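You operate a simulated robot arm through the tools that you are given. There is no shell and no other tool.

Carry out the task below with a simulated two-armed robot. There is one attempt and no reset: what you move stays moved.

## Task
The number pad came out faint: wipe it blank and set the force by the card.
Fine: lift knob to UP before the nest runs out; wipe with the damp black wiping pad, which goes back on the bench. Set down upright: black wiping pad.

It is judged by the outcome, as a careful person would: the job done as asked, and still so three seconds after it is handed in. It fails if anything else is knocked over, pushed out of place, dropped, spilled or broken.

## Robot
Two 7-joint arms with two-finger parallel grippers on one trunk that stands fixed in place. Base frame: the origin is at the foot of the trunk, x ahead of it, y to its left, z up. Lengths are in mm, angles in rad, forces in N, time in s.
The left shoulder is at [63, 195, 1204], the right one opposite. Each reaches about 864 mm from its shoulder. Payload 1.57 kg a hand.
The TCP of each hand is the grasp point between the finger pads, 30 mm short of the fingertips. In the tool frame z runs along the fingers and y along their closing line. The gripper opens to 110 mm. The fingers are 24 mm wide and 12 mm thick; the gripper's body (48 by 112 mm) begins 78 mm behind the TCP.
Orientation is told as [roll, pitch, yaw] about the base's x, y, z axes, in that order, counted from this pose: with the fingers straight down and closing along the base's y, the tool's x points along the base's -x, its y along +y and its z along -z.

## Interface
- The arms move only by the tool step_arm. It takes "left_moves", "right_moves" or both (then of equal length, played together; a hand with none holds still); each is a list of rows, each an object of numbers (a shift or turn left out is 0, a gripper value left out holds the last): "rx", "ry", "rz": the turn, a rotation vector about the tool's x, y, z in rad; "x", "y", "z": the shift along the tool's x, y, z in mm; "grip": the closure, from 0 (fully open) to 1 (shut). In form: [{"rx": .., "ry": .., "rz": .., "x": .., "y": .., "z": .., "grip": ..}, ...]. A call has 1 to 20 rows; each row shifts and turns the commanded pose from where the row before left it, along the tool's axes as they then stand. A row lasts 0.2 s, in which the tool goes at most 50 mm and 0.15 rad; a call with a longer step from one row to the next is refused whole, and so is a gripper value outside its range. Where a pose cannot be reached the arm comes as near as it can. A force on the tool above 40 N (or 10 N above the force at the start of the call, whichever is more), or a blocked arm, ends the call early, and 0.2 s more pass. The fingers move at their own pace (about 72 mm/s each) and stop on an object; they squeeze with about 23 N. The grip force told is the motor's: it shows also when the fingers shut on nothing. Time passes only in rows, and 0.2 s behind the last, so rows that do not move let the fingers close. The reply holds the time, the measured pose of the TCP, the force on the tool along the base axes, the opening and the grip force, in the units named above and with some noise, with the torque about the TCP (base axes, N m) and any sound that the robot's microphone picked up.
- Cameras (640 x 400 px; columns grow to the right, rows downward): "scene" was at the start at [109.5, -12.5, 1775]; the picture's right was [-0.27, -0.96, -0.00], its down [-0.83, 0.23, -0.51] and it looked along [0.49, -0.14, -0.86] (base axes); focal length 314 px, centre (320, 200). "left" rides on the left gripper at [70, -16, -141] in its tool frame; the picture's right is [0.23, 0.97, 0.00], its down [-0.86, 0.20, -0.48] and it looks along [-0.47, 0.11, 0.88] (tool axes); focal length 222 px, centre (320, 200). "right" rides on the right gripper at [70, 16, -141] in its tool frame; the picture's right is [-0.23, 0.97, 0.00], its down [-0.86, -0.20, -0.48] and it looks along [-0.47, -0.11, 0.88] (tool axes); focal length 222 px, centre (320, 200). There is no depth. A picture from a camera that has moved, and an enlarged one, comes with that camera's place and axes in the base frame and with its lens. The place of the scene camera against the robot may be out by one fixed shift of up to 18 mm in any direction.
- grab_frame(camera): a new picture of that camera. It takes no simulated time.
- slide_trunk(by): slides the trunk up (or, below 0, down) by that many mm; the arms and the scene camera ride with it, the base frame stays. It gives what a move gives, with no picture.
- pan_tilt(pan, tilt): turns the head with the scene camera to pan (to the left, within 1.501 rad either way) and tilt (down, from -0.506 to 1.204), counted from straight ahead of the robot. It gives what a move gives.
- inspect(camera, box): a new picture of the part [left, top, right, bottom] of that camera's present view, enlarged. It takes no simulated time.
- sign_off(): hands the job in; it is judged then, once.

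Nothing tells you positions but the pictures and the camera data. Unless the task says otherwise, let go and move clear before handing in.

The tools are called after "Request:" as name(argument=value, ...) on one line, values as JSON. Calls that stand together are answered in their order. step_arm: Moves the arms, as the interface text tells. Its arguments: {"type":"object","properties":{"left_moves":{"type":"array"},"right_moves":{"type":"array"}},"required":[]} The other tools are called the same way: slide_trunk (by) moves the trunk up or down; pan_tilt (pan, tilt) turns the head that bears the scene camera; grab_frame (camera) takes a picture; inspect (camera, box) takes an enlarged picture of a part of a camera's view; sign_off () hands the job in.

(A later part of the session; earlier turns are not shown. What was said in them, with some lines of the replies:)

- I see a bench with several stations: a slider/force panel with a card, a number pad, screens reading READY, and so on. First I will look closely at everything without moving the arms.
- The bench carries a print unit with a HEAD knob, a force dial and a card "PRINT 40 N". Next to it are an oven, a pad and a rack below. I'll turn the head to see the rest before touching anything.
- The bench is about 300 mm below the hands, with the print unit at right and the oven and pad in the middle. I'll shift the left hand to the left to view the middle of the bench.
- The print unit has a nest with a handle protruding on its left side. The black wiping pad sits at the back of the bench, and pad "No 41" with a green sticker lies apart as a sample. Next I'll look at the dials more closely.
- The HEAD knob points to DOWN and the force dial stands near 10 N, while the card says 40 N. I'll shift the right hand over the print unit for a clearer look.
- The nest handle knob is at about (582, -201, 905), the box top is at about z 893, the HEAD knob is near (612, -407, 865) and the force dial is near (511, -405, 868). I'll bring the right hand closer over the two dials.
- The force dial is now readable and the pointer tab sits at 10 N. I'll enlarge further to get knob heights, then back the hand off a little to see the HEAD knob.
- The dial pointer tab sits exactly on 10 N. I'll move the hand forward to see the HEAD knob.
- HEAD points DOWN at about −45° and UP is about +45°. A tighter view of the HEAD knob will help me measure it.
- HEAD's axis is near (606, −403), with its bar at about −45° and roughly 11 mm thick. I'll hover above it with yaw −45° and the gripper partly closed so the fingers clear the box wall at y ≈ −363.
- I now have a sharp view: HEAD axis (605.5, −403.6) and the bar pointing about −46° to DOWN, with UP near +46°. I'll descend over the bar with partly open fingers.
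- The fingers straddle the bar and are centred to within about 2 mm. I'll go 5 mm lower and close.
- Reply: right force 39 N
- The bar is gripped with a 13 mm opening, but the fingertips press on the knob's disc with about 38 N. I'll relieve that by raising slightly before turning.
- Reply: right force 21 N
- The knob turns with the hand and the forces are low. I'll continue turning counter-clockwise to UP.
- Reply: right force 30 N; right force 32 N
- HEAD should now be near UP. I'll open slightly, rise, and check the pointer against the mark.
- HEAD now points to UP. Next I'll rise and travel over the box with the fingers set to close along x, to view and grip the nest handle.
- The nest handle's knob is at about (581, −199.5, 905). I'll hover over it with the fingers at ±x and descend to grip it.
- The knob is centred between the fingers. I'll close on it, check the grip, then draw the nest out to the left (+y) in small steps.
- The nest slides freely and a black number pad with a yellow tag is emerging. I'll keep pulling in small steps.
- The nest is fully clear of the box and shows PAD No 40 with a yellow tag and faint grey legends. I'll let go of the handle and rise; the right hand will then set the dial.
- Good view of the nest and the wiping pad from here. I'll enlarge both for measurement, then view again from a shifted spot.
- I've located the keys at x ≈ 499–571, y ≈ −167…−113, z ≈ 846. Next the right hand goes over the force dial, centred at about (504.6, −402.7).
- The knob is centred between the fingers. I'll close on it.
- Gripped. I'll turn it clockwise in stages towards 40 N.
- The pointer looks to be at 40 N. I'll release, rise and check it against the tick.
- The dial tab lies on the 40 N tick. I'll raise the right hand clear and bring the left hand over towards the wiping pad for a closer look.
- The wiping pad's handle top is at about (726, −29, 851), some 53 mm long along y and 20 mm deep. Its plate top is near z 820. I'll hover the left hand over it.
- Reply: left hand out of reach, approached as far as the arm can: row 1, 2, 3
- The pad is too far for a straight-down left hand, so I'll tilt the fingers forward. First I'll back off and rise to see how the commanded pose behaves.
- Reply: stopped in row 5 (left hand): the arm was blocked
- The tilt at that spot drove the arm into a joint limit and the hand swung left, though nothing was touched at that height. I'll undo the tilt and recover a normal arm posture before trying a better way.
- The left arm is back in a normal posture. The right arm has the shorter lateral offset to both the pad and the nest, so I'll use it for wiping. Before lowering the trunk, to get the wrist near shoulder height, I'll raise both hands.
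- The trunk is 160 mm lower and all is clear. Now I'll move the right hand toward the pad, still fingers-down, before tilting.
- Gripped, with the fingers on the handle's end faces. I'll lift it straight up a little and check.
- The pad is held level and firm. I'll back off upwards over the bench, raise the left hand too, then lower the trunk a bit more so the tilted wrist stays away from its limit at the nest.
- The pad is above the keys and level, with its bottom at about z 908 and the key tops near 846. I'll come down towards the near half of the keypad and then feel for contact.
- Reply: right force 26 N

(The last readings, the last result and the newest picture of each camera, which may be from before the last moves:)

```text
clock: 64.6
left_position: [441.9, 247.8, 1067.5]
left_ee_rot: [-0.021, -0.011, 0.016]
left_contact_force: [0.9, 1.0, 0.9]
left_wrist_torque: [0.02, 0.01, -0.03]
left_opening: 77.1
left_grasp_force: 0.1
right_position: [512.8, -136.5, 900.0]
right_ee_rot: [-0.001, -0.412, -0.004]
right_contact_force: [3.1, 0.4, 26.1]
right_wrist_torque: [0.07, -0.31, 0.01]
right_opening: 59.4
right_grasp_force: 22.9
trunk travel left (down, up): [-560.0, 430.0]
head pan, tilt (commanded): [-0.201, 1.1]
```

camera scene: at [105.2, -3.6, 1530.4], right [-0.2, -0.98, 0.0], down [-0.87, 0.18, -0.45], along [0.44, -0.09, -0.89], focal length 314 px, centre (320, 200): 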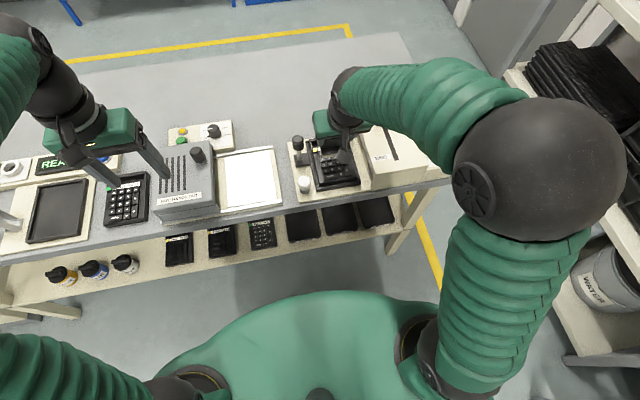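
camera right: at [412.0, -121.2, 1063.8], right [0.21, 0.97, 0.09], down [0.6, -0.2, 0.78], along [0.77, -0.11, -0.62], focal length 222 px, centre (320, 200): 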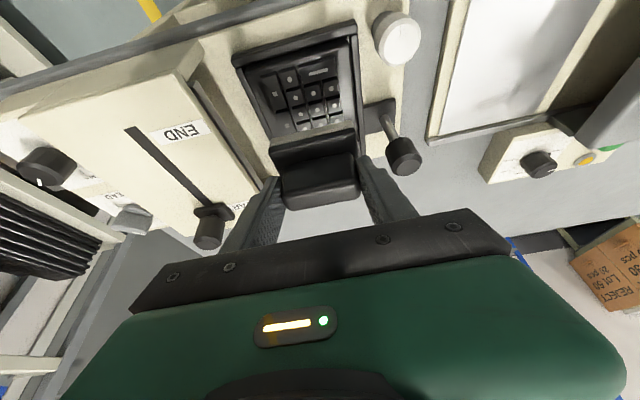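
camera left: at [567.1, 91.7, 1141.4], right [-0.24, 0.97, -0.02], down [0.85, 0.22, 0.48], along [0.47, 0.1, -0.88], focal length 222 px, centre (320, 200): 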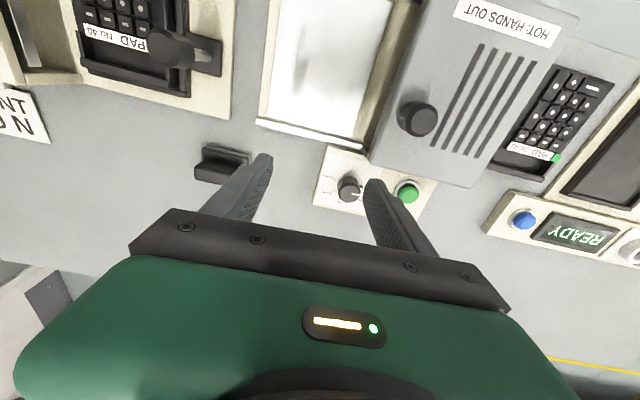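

Contact at TCP z ≈ 900.5. I'll ease to about 10 N and wipe forward in x, since the nest only slides in y.

Request:
step_arm(right_moves=[{"x": -1.2, "z": -2.8}, {}])

Request:
step_arm(right_moves=[{"x": -7.3, "z": 3.15}, {"x": -7.3, "z": 3.15}, {"x": -7.3, "z": 3.15}, {"x": -7.3, "z": 3.15}])

Request:
inspect(camera="scene", box=[280, 100, 400, 210])

Request:
inspect(camera="right", box=[220, 10, 440, 220])

```text
clock: 65.2
left_position: [443.7, 247.4, 1065.8]
left_ee_rot: [-0.02, -0.01, 0.016]
left_contact_force: [-0.6, 0.0, -0.2]
left_wrist_torque: [0.0, 0.02, 0.02]
left_opening: 77.1
left_grasp_force: 0.0
right_position: [511.6, -137.9, 900.8]
right_ee_rot: [-0.003, -0.402, -0.005]
right_contact_force: [4.1, 1.3, 12.7]
right_wrist_torque: [0.2, -0.66, 0.07]
right_opening: 59.3
right_grasp_force: 23.2
trunk travel left (down, up): [-560.0, 430.0]
head pan, tilt (commanded): [-0.201, 1.1]
```

```text
clock: 66.2
left_position: [444.8, 245.3, 1065.6]
left_ee_rot: [-0.021, -0.009, 0.017]
left_contact_force: [0.0, -1.1, 0.3]
left_wrist_torque: [0.0, -0.02, 0.02]
left_opening: 77.0
left_grasp_force: 0.0
right_position: [543.2, -139.3, 899.2]
right_ee_rot: [-0.002, -0.4, -0.003]
right_contact_force: [-1.3, -0.2, 3.8]
right_wrist_torque: [0.03, -0.1, -0.03]
right_opening: 59.1
right_grasp_force: 23.2
trunk travel left (down, up): [-560.0, 430.0]
head pan, tilt (commanded): [-0.201, 1.1]
```

```text
3.64 times, centred on (340, 155) of scene
camera zoom: at [104.4, -3.3, 1530.4], right [-0.2, -0.98, 0.0], down [-0.87, 0.18, -0.45], along [0.44, -0.09, -0.89], focal length 1143 px, centre (247, 364)
```

zoom: 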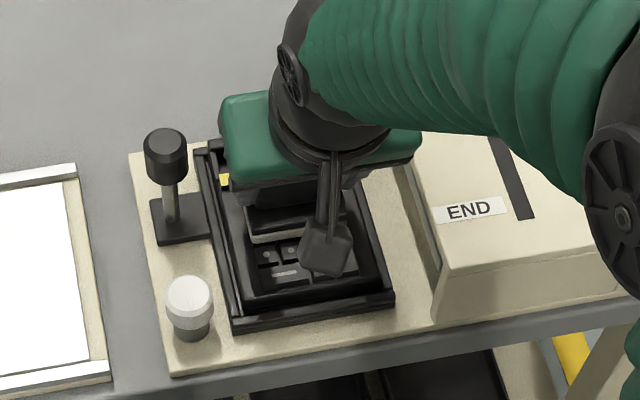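

```text
1.90 times, centred on (330, 115) of right
camera zoom: at [424.8, -121.9, 1003.2], right [0.21, 0.97, 0.09], down [0.6, -0.2, 0.78], along [0.77, -0.11, -0.63], focal length 423 px, centre (301, 362)
```

zoom: 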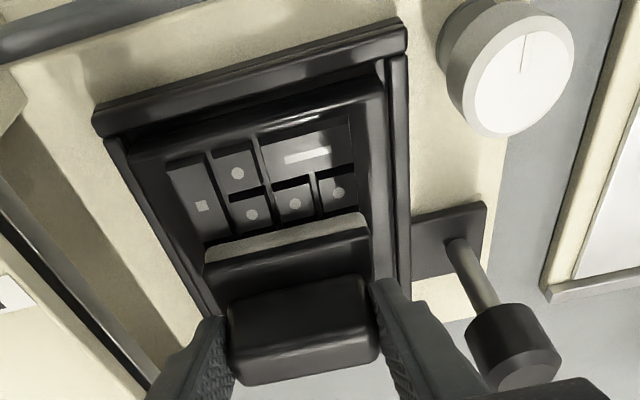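

Request:
step_arm(right_moves=[{"x": 0.8, "z": 1.9}, {"x": 8.3, "z": -3.5}, {"x": 8.3, "z": -3.5}, {"x": 8.3, "z": -3.5}, {"x": 8.3, "z": -3.5}, {}])

Request:
step_arm(right_moves=[{"x": -8.3, "z": 3.7}, {"x": -8.3, "z": 3.7}, {"x": -8.3, "z": 3.7}, {"x": -8.3, "z": 3.7}, {}])

Request:
inspect(camera="right", box=[220, 10, 440, 220])

```text
clock: 67.6
left_position: [443.3, 247.5, 1066.9]
left_ee_rot: [-0.021, -0.009, 0.016]
left_contact_force: [-0.7, 0.1, -0.4]
left_wrist_torque: [-0.03, 0.01, -0.03]
left_opening: 77.0
left_grasp_force: 0.0
right_position: [507.3, -138.9, 898.3]
right_ee_rot: [-0.002, -0.404, -0.003]
right_contact_force: [3.8, -0.3, 18.2]
right_wrist_torque: [0.18, -0.43, -0.02]
right_opening: 59.3
right_grasp_force: 23.1
trunk travel left (down, up): [-560.0, 430.0]
head pan, tilt (commanded): [-0.201, 1.1]
```

```text
clock: 68.8
left_position: [441.7, 247.4, 1067.3]
left_ee_rot: [-0.022, -0.013, 0.015]
left_contact_force: [-0.3, -0.1, 0.2]
left_wrist_torque: [0.01, 0.01, 0.02]
left_opening: 77.2
left_grasp_force: 0.0
right_position: [541.7, -138.8, 898.6]
right_ee_rot: [-0.004, -0.406, -0.005]
right_contact_force: [-7.7, 0.8, 22.9]
right_wrist_torque: [0.18, 0.27, 0.09]
right_opening: 59.1
right_grasp_force: 22.9
trunk travel left (down, up): [-560.0, 430.0]
head pan, tilt (commanded): [-0.201, 1.1]
```

```text
1.90 times, centred on (330, 115) of right
camera zoom: at [422.4, -121.9, 1002.3], right [0.21, 0.97, 0.09], down [0.6, -0.2, 0.78], along [0.77, -0.11, -0.62], focal length 423 px, centre (301, 362)
```

zoom: 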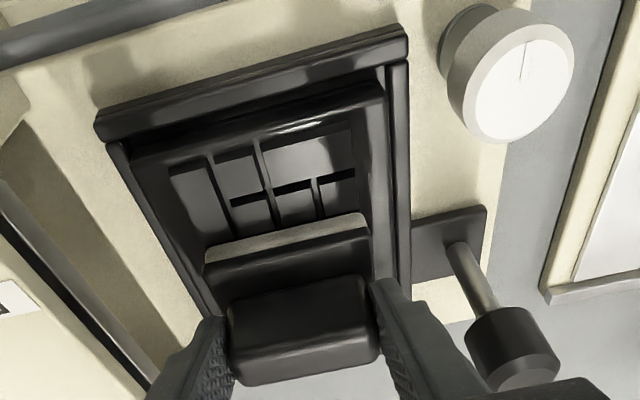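

The near rows are already wiped blank. I'll extend the stroke slightly farther for the far row, then lift and check.

Request:
step_arm(right_moves=[{"x": -5.5, "z": 2.4}, {"x": 5.5, "z": -2.4}, {"x": -5.5, "z": 2.4}, {"x": 5.5, "z": -2.4}])

Request:
step_arm(right_moves=[{"x": -4, "z": -9.2}, {"x": -12, "z": -27.6}, {"x": -12, "z": -27.6}, {"x": -10, "z": -23}])

Request:
inspect(camera="right", box=[220, 10, 440, 220])

Request:
inspect(camera="scene", box=[280, 100, 400, 210])

```text
clock: 69.8
left_position: [444.4, 246.8, 1066.7]
left_ee_rot: [-0.021, -0.009, 0.017]
left_contact_force: [0.3, -0.2, 0.3]
left_wrist_torque: [0.0, 0.01, -0.02]
left_opening: 77.3
left_grasp_force: 0.0
right_position: [545.0, -139.9, 898.8]
right_ee_rot: [-0.001, -0.408, -0.004]
right_contact_force: [7.7, -0.4, 22.9]
right_wrist_torque: [-0.15, -0.42, 0.02]
right_opening: 59.2
right_grasp_force: 23.2
trunk travel left (down, up): [-560.0, 430.0]
head pan, tilt (commanded): [-0.201, 1.1]
```

```text
clock: 70.8
left_position: [443.9, 247.1, 1066.1]
left_ee_rot: [-0.021, -0.009, 0.015]
left_contact_force: [0.3, 0.9, -0.7]
left_wrist_torque: [0.02, 0.0, 0.0]
left_opening: 77.2
left_grasp_force: 0.1
right_position: [543.9, -138.8, 992.2]
right_ee_rot: [-0.001, -0.402, -0.002]
right_contact_force: [0.4, -0.2, -0.2]
right_wrist_torque: [-0.01, 0.0, 0.01]
right_opening: 59.6
right_grasp_force: 22.8
trunk travel left (down, up): [-560.0, 430.0]
head pan, tilt (commanded): [-0.201, 1.1]
```

```text
1.90 times, centred on (330, 115) of right
camera zoom: at [425.0, -122.4, 1095.6], right [0.21, 0.97, 0.09], down [0.6, -0.2, 0.78], along [0.77, -0.11, -0.63], focal length 423 px, centre (301, 362)
```

zoom: 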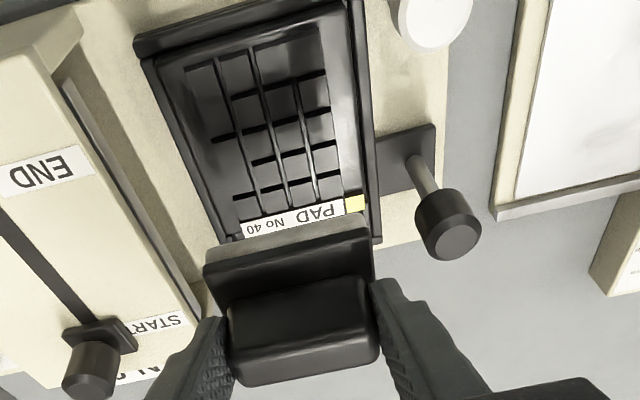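

```text
3.64 times, centred on (340, 155) of scene
camera zoom: at [105.2, -3.6, 1530.3], right [-0.2, -0.98, 0.0], down [-0.87, 0.18, -0.45], along [0.44, -0.09, -0.89], focal length 1143 px, centre (247, 364)
```

zoom: 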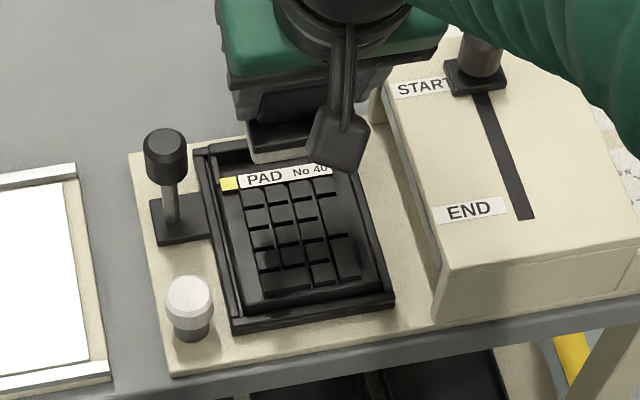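

Request:
inspect(camera="right", box=[260, 10, 370, 130])

Request:
inspect(camera="scene", box=[330, 140, 390, 190])

```text
3.33 times, centred on (315, 70) of right
camera zoom: at [425.0, -122.4, 1095.6], right [0.21, 0.97, 0.09], down [0.6, -0.2, 0.78], along [0.77, -0.11, -0.63], focal length 740 px, centre (337, 633)
```

zoom: 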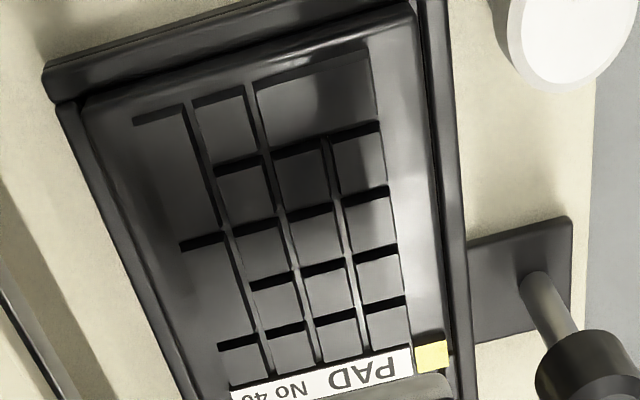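

```text
8.00 times, centred on (360, 165) of scene
camera zoom: at [105.2, -3.6, 1530.3], right [-0.2, -0.98, 0.0], down [-0.87, 0.18, -0.45], along [0.44, -0.09, -0.89], focal length 2514 px, centre (0, 480)
```

zoom: 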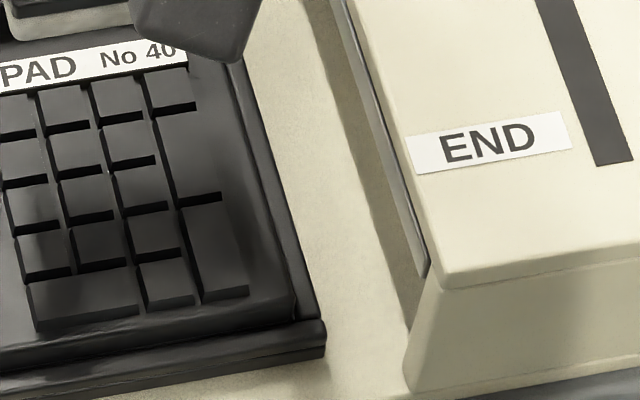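

All legends look blank. For safety I'll make one more full light pass over the keys and then put the pad away.

Request:
step_arm(right_moves=[{"x": 11.7, "z": 27.6}, {"x": 11.7, "z": 27.6}, {"x": 11.3, "z": 26.5}, {"x": 1.5, "z": 3.4}])

Request:
step_arm(right_moves=[{"x": 8.3, "z": -3.5}, {"x": 8.3, "z": -3.5}, {"x": 8.3, "z": -3.5}, {"x": 8.3, "z": -3.5}, {"x": 3, "z": -1.3}])

Request:
step_arm(right_moves=[{"x": -8.3, "z": 3.6}, {"x": -8.3, "z": 3.6}, {"x": -8.3, "z": 3.6}, {"x": -8.3, "z": 3.6}, {"x": -7, "z": 3.0}])

```text
clock: 71.8
left_position: [445.5, 246.0, 1067.2]
left_ee_rot: [-0.022, -0.009, 0.015]
left_contact_force: [0.7, -0.2, -0.1]
left_wrist_torque: [0.01, -0.02, -0.03]
left_opening: 77.1
left_grasp_force: 0.1
right_position: [544.4, -138.8, 899.8]
right_ee_rot: [-0.001, -0.403, -0.004]
right_contact_force: [-0.8, 0.9, -0.1]
right_wrist_torque: [0.01, -0.04, 0.01]
right_opening: 59.3
right_grasp_force: 23.0
trunk travel left (down, up): [-560.0, 430.0]
head pan, tilt (commanded): [-0.201, 1.1]
```

```text
clock: 73.0
left_position: [443.4, 246.4, 1066.1]
left_ee_rot: [-0.02, -0.007, 0.015]
left_contact_force: [0.1, -0.4, 0.8]
left_wrist_torque: [0.0, 0.0, 0.0]
left_opening: 76.7
left_grasp_force: 0.1
right_position: [505.0, -139.4, 900.3]
right_ee_rot: [-0.002, -0.403, -0.004]
right_contact_force: [-0.8, -1.3, -1.6]
right_wrist_torque: [0.06, 0.0, -0.03]
right_opening: 59.4
right_grasp_force: 22.8
trunk travel left (down, up): [-560.0, 430.0]
head pan, tilt (commanded): [-0.201, 1.1]
```

```text
clock: 74.2
left_position: [444.8, 246.5, 1065.3]
left_ee_rot: [-0.022, -0.009, 0.015]
left_contact_force: [-0.3, -0.5, 0.4]
left_wrist_torque: [0.0, -0.02, -0.01]
left_opening: 76.8
left_grasp_force: 0.1
right_position: [548.7, -140.9, 898.9]
right_ee_rot: [-0.002, -0.405, -0.003]
right_contact_force: [1.0, -0.3, 0.5]
right_wrist_torque: [-0.05, -0.03, 0.01]
right_opening: 59.2
right_grasp_force: 22.7
trunk travel left (down, up): [-560.0, 430.0]
head pan, tilt (commanded): [-0.201, 1.1]
```

That pass hovered just clear of the keys. I'll lower about 3 mm and repeat in contact.

Request:
step_arm(right_moves=[{"x": 1.3, "z": 3.0}, {}])

Request:
step_arm(right_moves=[{"x": 8.3, "z": -3.5}, {"x": 8.3, "z": -3.5}, {"x": 8.3, "z": -3.5}, {"x": 8.3, "z": -3.5}, {"x": 6, "z": -2.5}])

Request:
step_arm(right_moves=[{"x": -8.3, "z": 3.6}, {"x": -8.3, "z": 3.6}, {"x": -8.3, "z": 3.6}, {"x": -8.3, "z": 3.6}, {"x": -5, "z": 2.2}])

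```text
clock: 74.8
left_position: [443.3, 245.4, 1067.9]
left_ee_rot: [-0.021, -0.009, 0.015]
left_contact_force: [1.5, -0.6, 0.1]
left_wrist_torque: [-0.01, 0.04, 0.01]
left_opening: 76.7
left_grasp_force: 0.1
right_position: [548.6, -139.8, 899.7]
right_ee_rot: [-0.003, -0.408, -0.002]
right_contact_force: [-0.2, -0.6, 21.8]
right_wrist_torque: [-0.18, 0.12, -0.13]
right_opening: 59.2
right_grasp_force: 22.8
trunk travel left (down, up): [-560.0, 430.0]
head pan, tilt (commanded): [-0.201, 1.1]
```

```text
clock: 76.0
left_position: [443.1, 246.9, 1067.4]
left_ee_rot: [-0.021, -0.009, 0.014]
left_contact_force: [-0.4, -0.3, 0.1]
left_wrist_torque: [0.03, 0.06, -0.01]
left_opening: 77.0
left_grasp_force: 0.1
right_position: [505.2, -137.2, 897.2]
right_ee_rot: [-0.005, -0.405, -0.003]
right_contact_force: [4.3, 0.4, 21.6]
right_wrist_torque: [0.33, -0.14, -0.06]
right_opening: 59.5
right_grasp_force: 22.9
trunk travel left (down, up): [-560.0, 430.0]
head pan, tilt (commanded): [-0.201, 1.1]
```

```text
clock: 77.2
left_position: [444.6, 245.3, 1065.4]
left_ee_rot: [-0.022, -0.011, 0.015]
left_contact_force: [0.1, 0.2, 0.2]
left_wrist_torque: [0.03, 0.01, -0.02]
left_opening: 77.2
left_grasp_force: 0.0
right_position: [546.7, -138.8, 897.4]
right_ee_rot: [-0.002, -0.401, -0.004]
right_contact_force: [-2.3, -0.9, 7.4]
right_wrist_torque: [0.1, 0.27, 0.06]
right_opening: 59.3
right_grasp_force: 23.3
trunk travel left (down, up): [-560.0, 430.0]
head pan, tilt (commanded): [-0.201, 1.1]
```

Request:
step_arm(right_moves=[{"x": -4, "z": -9.2}, {"x": -12, "z": -27.6}, {"x": -12, "z": -27.6}, {"x": -8, "z": -18.4}])

Request:
inspect(camera="right", box=[260, 10, 370, 130])

Request:
grab_frame(camera="right")

```text
clock: 78.2
left_position: [443.8, 246.6, 1065.9]
left_ee_rot: [-0.021, -0.009, 0.015]
left_contact_force: [-0.5, 0.0, 0.2]
left_wrist_torque: [0.0, -0.02, 0.03]
left_opening: 77.2
left_grasp_force: 0.1
right_position: [549.8, -139.2, 988.1]
right_ee_rot: [-0.001, -0.402, -0.004]
right_contact_force: [0.9, 0.4, 0.0]
right_wrist_torque: [0.02, 0.04, 0.01]
right_opening: 59.6
right_grasp_force: 22.6
trunk travel left (down, up): [-560.0, 430.0]
head pan, tilt (commanded): [-0.201, 1.1]
```

```text
3.33 times, centred on (315, 70) of right
camera zoom: at [429.9, -123.4, 1090.2], right [0.21, 0.97, 0.09], down [0.6, -0.2, 0.78], along [0.77, -0.11, -0.62], focal length 740 px, centre (337, 633)
```

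zoom: 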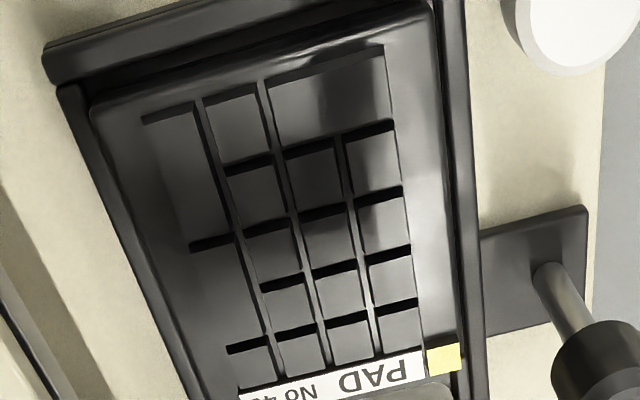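

```text
taken
camera right: at [429.9, -123.4, 1090.2], right [0.21, 0.97, 0.09], down [0.6, -0.2, 0.78], along [0.77, -0.11, -0.62], focal length 222 px, centre (320, 200)
```

right: 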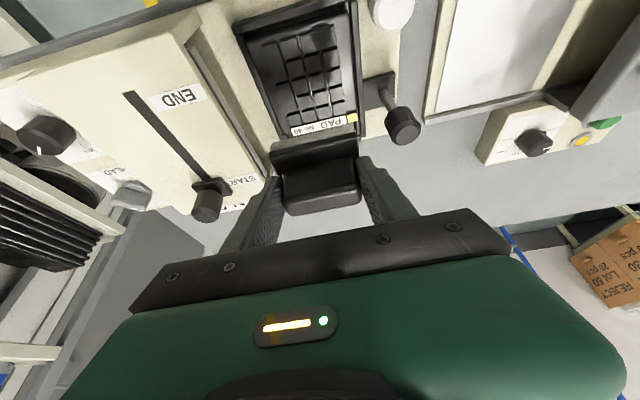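

The keypad is blank with tag and label intact. I'll carry the pad back around the nest handle to its original place on the bench.

Request:
step_arm(right_moves=[{"x": -30.3, "z": 14}, {"x": -30.3, "z": 14}, {"x": -30.3, "z": 14}, {"x": -4.9, "y": 26.3, "z": 18.4}, {"x": -4.9, "y": 26.3, "z": 18.4}, {"x": -4.9, "y": 26.3, "z": 18.4}, {"x": -1.7, "y": 15, "z": 30.6}, {"x": -1.7, "y": 15, "z": 30.6}])

Request:
grab_frame(camera="right")

Request:
grab_frame(camera="scene")

```text
clock: 80.0
left_position: [445.7, 247.3, 1066.3]
left_ee_rot: [-0.02, -0.007, 0.015]
left_contact_force: [-0.2, 0.7, -0.2]
left_wrist_torque: [-0.03, -0.01, 0.01]
left_opening: 77.0
left_grasp_force: 0.1
right_position: [711.9, -28.5, 882.4]
right_ee_rot: [-0.005, -0.401, -0.003]
right_contact_force: [-0.1, -0.1, -0.3]
right_wrist_torque: [-0.01, 0.03, 0.05]
right_opening: 59.4
right_grasp_force: 23.1
trunk travel left (down, up): [-560.0, 430.0]
head pan, tilt (commanded): [-0.201, 1.1]
```

```text
taken
camera right: at [593.6, -12.3, 985.3], right [0.21, 0.97, 0.09], down [0.6, -0.2, 0.78], along [0.77, -0.11, -0.63], focal length 222 px, centre (320, 200)
```

right: 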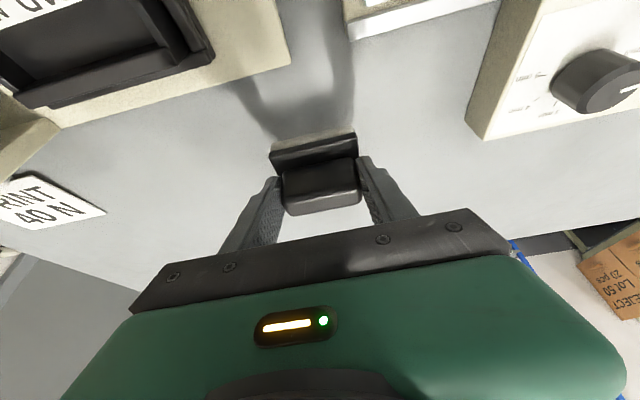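

```text
taken
camera scene: at [107.9, -2.4, 1530.3], right [-0.2, -0.98, 0.0], down [-0.87, 0.18, -0.45], along [0.44, -0.09, -0.89], focal length 314 px, centre (320, 200)
```

scene: 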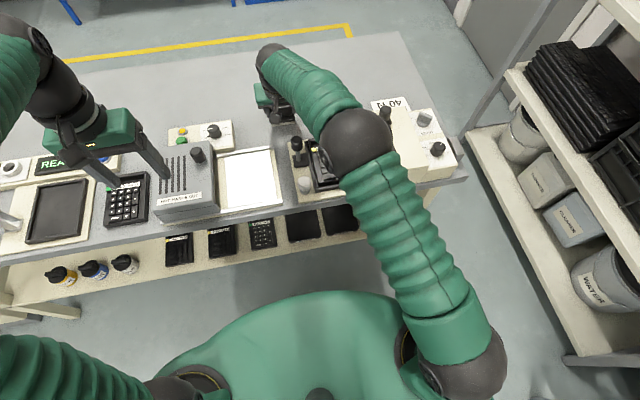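

Request:
step_arm(right_moves=[{"x": 1.5, "z": 11.3}, {"x": 1.6, "z": 9}, {}])

Request:
step_arm(right_moves=[{"x": 0.9, "z": 2.0}, {}])

Request:
inspect(camera="right", box=[220, 100, 420, 220])

```text
clock: 80.8
left_position: [443.4, 247.6, 1065.8]
left_ee_rot: [-0.021, -0.01, 0.015]
left_contact_force: [-0.7, 0.7, 0.3]
left_wrist_torque: [0.04, -0.04, 0.0]
left_opening: 77.1
left_grasp_force: 0.1
right_position: [716.1, -29.7, 864.0]
right_ee_rot: [-0.005, -0.404, -0.003]
right_contact_force: [0.1, 0.1, 0.2]
right_wrist_torque: [-0.01, -0.01, 0.01]
right_opening: 59.3
right_grasp_force: 22.8
trunk travel left (down, up): [-560.0, 430.0]
head pan, tilt (commanded): [-0.201, 1.1]
```

```text
clock: 81.4
left_position: [444.9, 245.9, 1065.9]
left_ee_rot: [-0.02, -0.009, 0.016]
left_contact_force: [0.1, -0.4, 0.6]
left_wrist_torque: [-0.01, -0.01, -0.04]
left_opening: 76.7
left_grasp_force: 0.2
right_position: [717.5, -28.7, 860.4]
right_ee_rot: [-0.005, -0.403, -0.004]
right_contact_force: [-0.6, 0.4, 0.0]
right_wrist_torque: [-0.01, 0.03, 0.0]
right_opening: 59.5
right_grasp_force: 23.6
trunk travel left (down, up): [-560.0, 430.0]
head pan, tilt (commanded): [-0.201, 1.1]
```

```text
3.20 times, centred on (320, 160) of right
camera zoom: at [598.1, -12.7, 964.5], right [0.21, 0.97, 0.09], down [0.6, -0.2, 0.78], along [0.77, -0.11, -0.62], focal length 711 px, centre (320, 328)
```

zoom: 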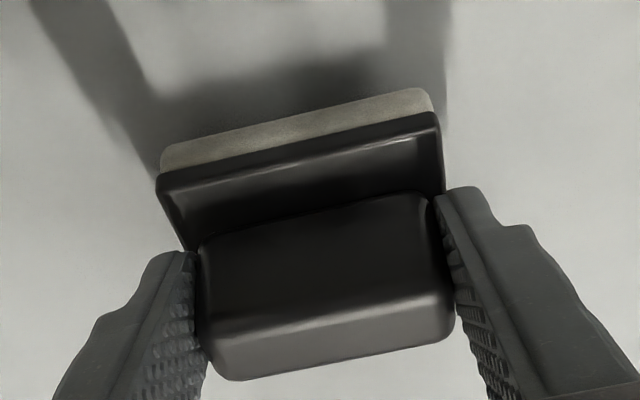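

Request:
step_arm(right_moves=[{"x": 0.9, "z": 2.0}, {}])

Request:
step_arm(right_moves=[{"x": 0.8, "z": 1.9}, {}])

Request:
step_arm(right_moves=[{"x": 0.8, "z": 1.9}, {}])

```text
clock: 82.0
left_position: [444.7, 246.2, 1065.9]
left_ee_rot: [-0.021, -0.008, 0.015]
left_contact_force: [-0.5, 0.4, 0.6]
left_wrist_torque: [-0.02, -0.01, -0.01]
left_opening: 76.9
left_grasp_force: 0.1
right_position: [716.8, -29.7, 858.5]
right_ee_rot: [-0.003, -0.404, -0.003]
right_contact_force: [0.4, 0.0, -0.1]
right_wrist_torque: [0.03, 0.02, 0.01]
right_opening: 59.7
right_grasp_force: 23.1
trunk travel left (down, up): [-560.0, 430.0]
head pan, tilt (commanded): [-0.201, 1.1]
```

```text
clock: 82.6
left_position: [444.5, 248.0, 1067.1]
left_ee_rot: [-0.021, -0.008, 0.015]
left_contact_force: [0.2, 0.3, -0.3]
left_wrist_torque: [0.0, -0.01, 0.01]
left_opening: 77.1
left_grasp_force: 0.1
right_position: [717.4, -31.3, 857.3]
right_ee_rot: [-0.003, -0.402, -0.002]
right_contact_force: [-1.1, -0.6, -1.1]
right_wrist_torque: [-0.01, -0.01, -0.01]
right_opening: 59.3
right_grasp_force: 23.0
trunk travel left (down, up): [-560.0, 430.0]
head pan, tilt (commanded): [-0.201, 1.1]
```

```text
clock: 83.2
left_position: [443.5, 247.1, 1065.9]
left_ee_rot: [-0.021, -0.009, 0.015]
left_contact_force: [-0.3, 0.6, -0.8]
left_wrist_torque: [-0.01, -0.01, 0.0]
left_opening: 77.2
left_grasp_force: 0.0
right_position: [717.0, -31.1, 853.8]
right_ee_rot: [-0.005, -0.403, -0.005]
right_contact_force: [-0.5, -0.6, -1.4]
right_wrist_torque: [0.0, 0.0, -0.01]
right_opening: 59.3
right_grasp_force: 23.1
trunk travel left (down, up): [-560.0, 430.0]
head pan, tilt (commanded): [-0.201, 1.1]
```

Request:
step_arm(right_moves=[{"x": 0.6, "z": 1.4}, {}])

Request:
step_arm(right_moves=[{"x": 0.6, "z": 1.4}, {}])

Request:
inspect(camera="right", box=[220, 100, 420, 220])

```text
clock: 83.8
left_position: [444.1, 247.2, 1066.1]
left_ee_rot: [-0.021, -0.009, 0.016]
left_contact_force: [-0.9, 0.6, -0.2]
left_wrist_torque: [0.04, -0.01, -0.01]
left_opening: 77.1
left_grasp_force: 0.0
right_position: [717.6, -31.1, 853.5]
right_ee_rot: [-0.004, -0.404, -0.003]
right_contact_force: [-1.0, -0.3, -0.8]
right_wrist_torque: [-0.01, 0.01, 0.03]
right_opening: 59.6
right_grasp_force: 23.4
trunk travel left (down, up): [-560.0, 430.0]
head pan, tilt (commanded): [-0.201, 1.1]
```

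```text
clock: 84.4
left_position: [444.0, 246.4, 1066.9]
left_ee_rot: [-0.019, -0.008, 0.015]
left_contact_force: [-0.1, 0.6, -0.2]
left_wrist_torque: [0.01, -0.02, -0.02]
left_opening: 76.8
left_grasp_force: 0.0
right_position: [716.2, -31.6, 853.0]
right_ee_rot: [-0.002, -0.405, -0.004]
right_contact_force: [-1.3, -0.6, 3.4]
right_wrist_torque: [0.13, 0.08, 0.02]
right_opening: 59.6
right_grasp_force: 23.1
trunk travel left (down, up): [-560.0, 430.0]
head pan, tilt (commanded): [-0.201, 1.1]
```

```text
3.20 times, centred on (320, 160) of right
camera zoom: at [598.3, -14.4, 955.5], right [0.21, 0.97, 0.09], down [0.6, -0.2, 0.78], along [0.77, -0.11, -0.62], focal length 711 px, centre (320, 328)
```

zoom: 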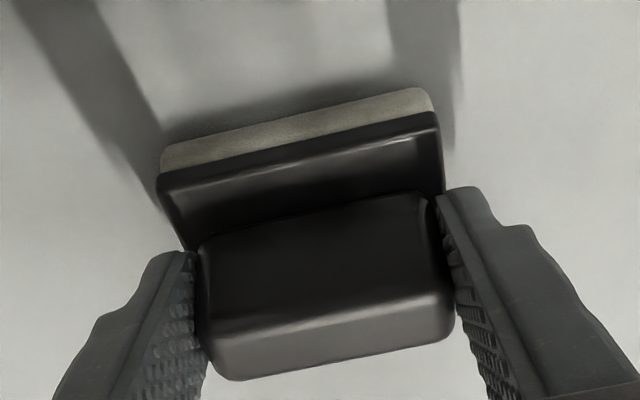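

The pad has touched the bench with about 3 N. I'll seat it 1 mm more and release.

Request:
step_arm(right_moves=[{"x": 0.4, "z": 1.0}, {}, {"grip": 0.28}, {}, {}])

Request:
inspect(camera="right", box=[220, 100, 420, 220])

```text
clock: 85.6
left_position: [442.6, 246.4, 1066.7]
left_ee_rot: [-0.022, -0.011, 0.017]
left_contact_force: [0.4, 0.6, 0.1]
left_wrist_torque: [0.03, 0.0, -0.03]
left_opening: 77.2
left_grasp_force: 0.0
right_position: [716.8, -32.2, 851.9]
right_ee_rot: [-0.003, -0.406, -0.004]
right_contact_force: [1.9, -3.2, 11.6]
right_wrist_torque: [0.32, -0.07, -0.14]
right_opening: 76.7
right_grasp_force: 0.0
trunk travel left (down, up): [-560.0, 430.0]
head pan, tilt (commanded): [-0.201, 1.1]
```

```text
3.20 times, centred on (320, 160) of right
camera zoom: at [597.5, -14.7, 955.0], right [0.21, 0.97, 0.09], down [0.6, -0.2, 0.78], along [0.77, -0.11, -0.62], focal length 711 px, centre (320, 328)
```

zoom: 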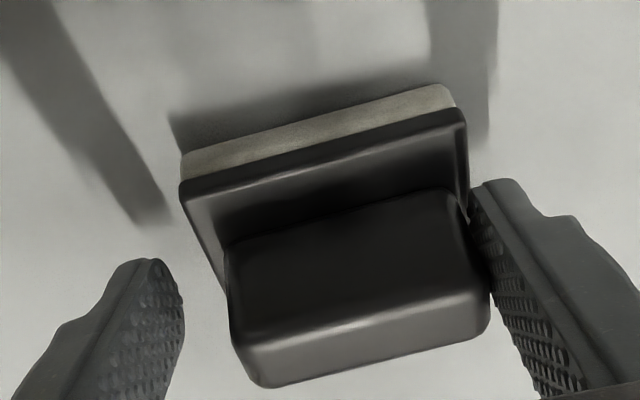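

One fingertip seems to rest on the pad's plate and dragged it a little. I'll ease straight up a few millimetres to free it.

Request:
step_arm(right_moves=[{"x": -0.8, "z": -1.9}, {"x": -0.8, "z": -1.9}, {}])

Request:
inspect(camera="right", box=[220, 100, 420, 220])

```text
clock: 86.4
left_position: [444.0, 247.7, 1066.9]
left_ee_rot: [-0.023, -0.009, 0.015]
left_contact_force: [0.1, 0.7, 0.5]
left_wrist_torque: [-0.01, -0.03, 0.03]
left_opening: 77.1
left_grasp_force: 0.1
right_position: [716.3, -29.5, 855.4]
right_ee_rot: [-0.004, -0.402, -0.004]
right_contact_force: [0.2, 0.4, 0.1]
right_wrist_torque: [-0.01, -0.03, -0.02]
right_opening: 79.2
right_grasp_force: 0.1
trunk travel left (down, up): [-560.0, 430.0]
head pan, tilt (commanded): [-0.201, 1.1]
```

```text
3.20 times, centred on (320, 160) of right
camera zoom: at [597.7, -13.4, 958.3], right [0.21, 0.97, 0.09], down [0.6, -0.2, 0.78], along [0.77, -0.11, -0.63], focal length 711 px, centre (320, 328)
```

zoom: 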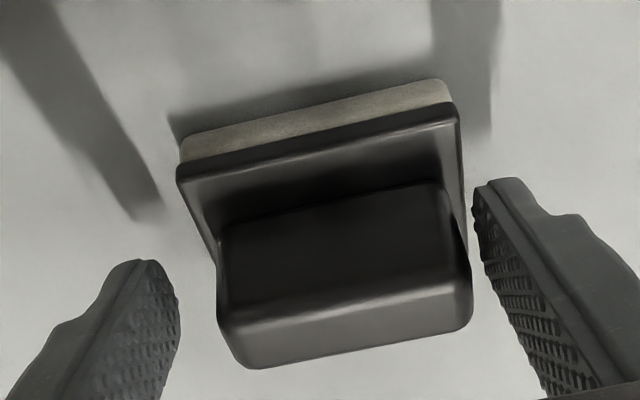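

Free now, and the pad sits flat. I'll centre the fingers, withdraw along the finger direction and look.

Request:
step_arm(right_moves=[{"y": 4}, {"z": -20}, {"z": -30}, {"z": -40}])

Request:
grab_frame(camera="right")

Request:
inspect(camera="right", box=[260, 80, 400, 190])

```text
clock: 87.4
left_position: [443.7, 247.0, 1066.0]
left_ee_rot: [-0.02, -0.011, 0.016]
left_contact_force: [0.2, 0.1, -0.3]
left_wrist_torque: [0.01, -0.02, 0.0]
left_opening: 77.0
left_grasp_force: 0.2
right_position: [681.9, -26.9, 937.9]
right_ee_rot: [-0.004, -0.403, -0.004]
right_contact_force: [0.3, -0.2, 0.0]
right_wrist_torque: [-0.03, 0.01, -0.02]
right_opening: 79.4
right_grasp_force: 0.0
trunk travel left (down, up): [-560.0, 430.0]
head pan, tilt (commanded): [-0.201, 1.1]
```

```text
taken
camera right: at [561.3, -10.7, 1041.6], right [0.21, 0.97, 0.09], down [0.6, -0.2, 0.78], along [0.77, -0.11, -0.62], focal length 222 px, centre (320, 200)
```

right: 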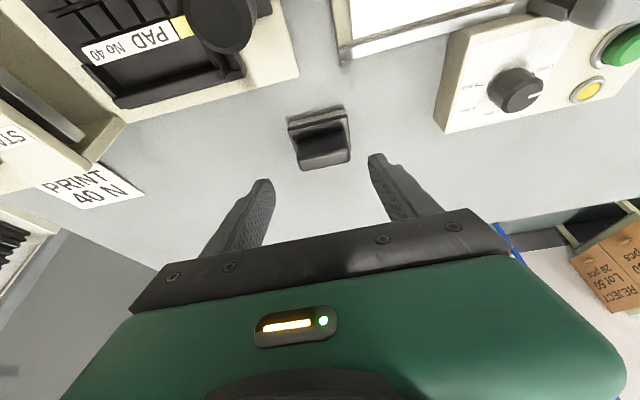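

```text
3.64 times, centred on (330, 135) of right
camera zoom: at [561.3, -10.7, 1041.6], right [0.21, 0.97, 0.09], down [0.6, -0.2, 0.78], along [0.77, -0.11, -0.62], focal length 808 px, centre (284, 436)
```

zoom: 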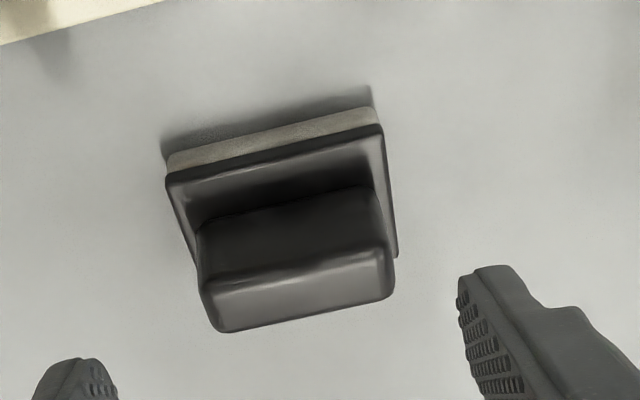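

The wiping pad stands upright on the bench. I'll withdraw the right hand upward, untilt it and park it clear, then check the final state.

Request:
step_arm(right_moves=[{"x": -4.5, "z": -36}, {"x": -4.5, "z": -36}, {"ry": 0.1, "x": 15}, {"ry": 0.1, "x": 15}, {"ry": 0.1, "x": 15}, {"ry": 0.1, "x": 15}])

Request:
step_arm(right_moves=[{"x": 25, "y": -35, "z": -10}, {"x": 25, "y": -35, "z": -10}, {"x": 25, "y": -35, "z": -10}, {"x": 25, "y": -35, "z": -10}, {"x": 20, "y": -35}, {"x": 20, "y": -35}, {"y": -35}])

Request:
grab_frame(camera="scene")

Request:
grab_frame(camera="right")

```text
clock: 88.8
left_position: [445.4, 246.0, 1064.9]
left_ee_rot: [-0.019, -0.007, 0.016]
left_contact_force: [0.8, -0.7, 0.1]
left_wrist_torque: [0.03, 0.03, -0.02]
left_opening: 76.8
left_grasp_force: 0.1
right_position: [605.1, -27.9, 990.5]
right_ee_rot: [-0.002, -0.001, -0.006]
right_contact_force: [0.7, 0.8, 0.2]
right_wrist_torque: [0.0, 0.0, 0.01]
right_opening: 79.1
right_grasp_force: 0.0
trunk travel left (down, up): [-560.0, 430.0]
head pan, tilt (commanded): [-0.201, 1.1]
```

```text
clock: 90.4
left_position: [444.6, 246.0, 1066.3]
left_ee_rot: [-0.019, -0.008, 0.015]
left_contact_force: [-0.4, -0.7, 0.4]
left_wrist_torque: [0.0, 0.02, -0.01]
left_opening: 77.0
left_grasp_force: 0.0
right_position: [464.3, -270.7, 1030.4]
right_ee_rot: [0.0, -0.002, -0.004]
right_contact_force: [-0.5, 0.0, 0.1]
right_wrist_torque: [0.03, 0.02, 0.03]
right_opening: 79.2
right_grasp_force: 0.1
trunk travel left (down, up): [-560.0, 430.0]
head pan, tilt (commanded): [-0.201, 1.1]
```

```text
taken
camera scene: at [105.7, -5.8, 1530.3], right [-0.2, -0.98, 0.0], down [-0.87, 0.18, -0.45], along [0.44, -0.09, -0.89], focal length 314 px, centre (320, 200)
```

scene: 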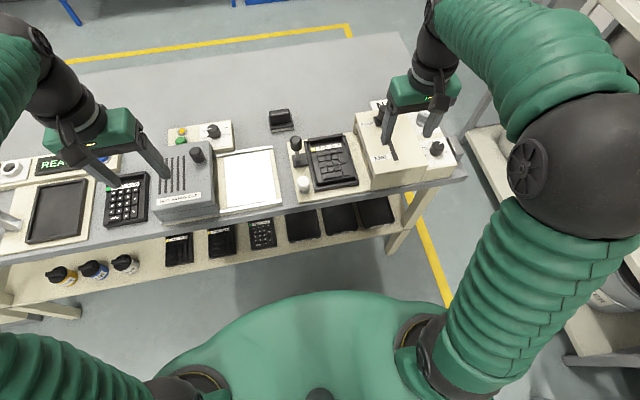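

```text
taken
camera right: at [394.8, -254.9, 1172.0], right [0.23, 0.97, 0.0], down [0.85, -0.2, 0.48], along [0.47, -0.11, -0.88], focal length 222 px, centre (320, 200)
```

right: 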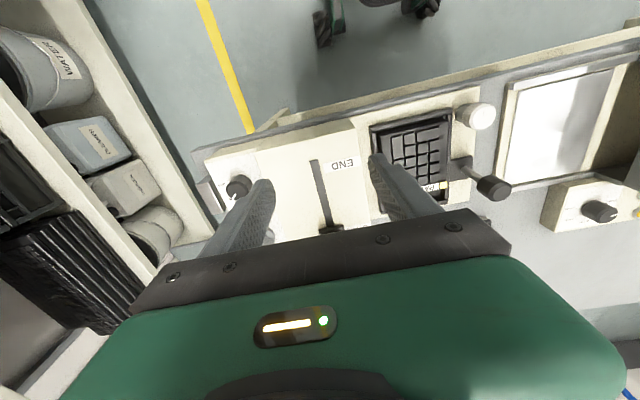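

Request:
step_arm(right_moves=[{"z": -35, "y": -25}, {"z": -35, "y": -25}, {"z": -35, "y": -25}, {"y": -25}])

Request:
inspect(camera="scene", box=[360, 90, 480, 200])

Request:
inspect(camera="scene", box=[250, 90, 390, 210])

Request:
inspect(camera="right", box=[260, 90, 420, 230])

```text
clock: 91.4
left_position: [444.7, 245.1, 1066.9]
left_ee_rot: [-0.019, -0.009, 0.015]
left_contact_force: [-1.0, 0.4, 0.5]
left_wrist_torque: [0.02, -0.03, -0.04]
left_opening: 76.8
left_grasp_force: 0.1
right_position: [461.5, -371.0, 1138.0]
right_ee_rot: [0.0, -0.003, -0.004]
right_contact_force: [0.6, -0.3, -1.0]
right_wrist_torque: [0.06, -0.01, 0.03]
right_opening: 79.2
right_grasp_force: 0.0
trunk travel left (down, up): [-560.0, 430.0]
head pan, tilt (commanded): [-0.201, 1.1]
```

```text
3.64 times, centred on (420, 145) of scene
camera zoom: at [105.5, -6.0, 1530.4], right [-0.2, -0.98, 0.0], down [-0.87, 0.18, -0.45], along [0.44, -0.09, -0.89], focal length 1143 px, centre (-44, 400)
```

zoom: 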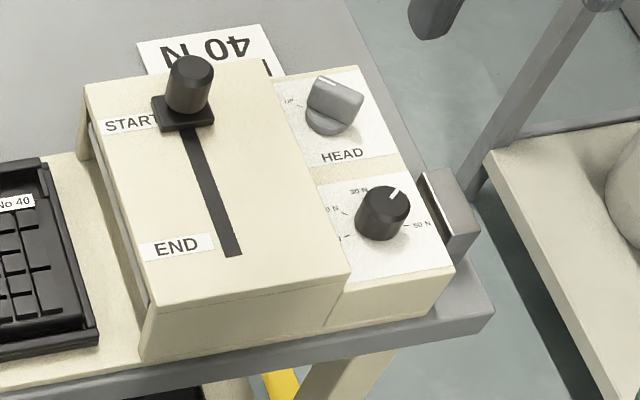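

```text
3.33 times, centred on (320, 150) of scene
camera zoom: at [105.5, -6.0, 1530.4], right [-0.2, -0.98, 0.0], down [-0.87, 0.18, -0.45], along [0.44, -0.09, -0.89], focal length 1047 px, centre (320, 367)
```

zoom: 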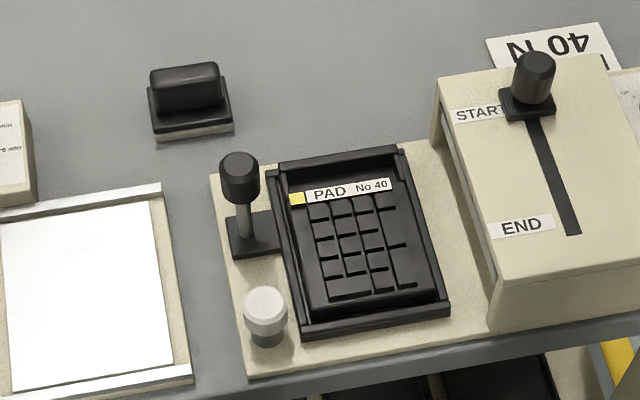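

```text
2.86 times, centred on (340, 160) of right
camera zoom: at [392.2, -354.9, 1279.3], right [0.23, 0.97, 0.0], down [0.85, -0.2, 0.48], along [0.47, -0.11, -0.88], focal length 635 px, centre (263, 314)
```

zoom: 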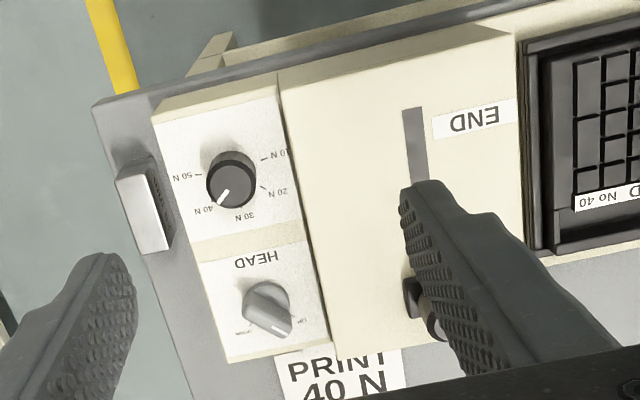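

Final check:
- The keypad is blank in the open nest, with its label and tag intact.
- HEAD is at UP.
- The force dial is on 40 N.
- The wiping pad stands upright on the bench.
- Both hands are clear.

I'm handing it in.

Request:
sign_off()

```text
The job is handed in.
```

The number pad (PAD No 40) is wiped blank and the force dial is set to 40 N, as the card says. I've handed the job in.

- **Lift knob:** I turned HEAD from DOWN to UP before moving the nest, then drew the nest out to the left.
- **Wipe:** All the faint legends came off with the damp black wiping pad. The pad's own label and yellow tag are still in place.
- **Wiping pad:** It is back on the bench near where it was, standing upright. A fingertip caught it as I let go and nudged it a few millimetres; it stayed flat.
- **Left as is:** The nest is still out, with the blank number pad in it, and HEAD is still at UP. The trunk is 240 mm lower than at the start.

Early on, a tilt drove the left arm into a limit and the hand swung about 130 mm sideways above the bench. It touched nothing, and I used the right arm for the wiping instead. Nothing else was disturbed that I could see.
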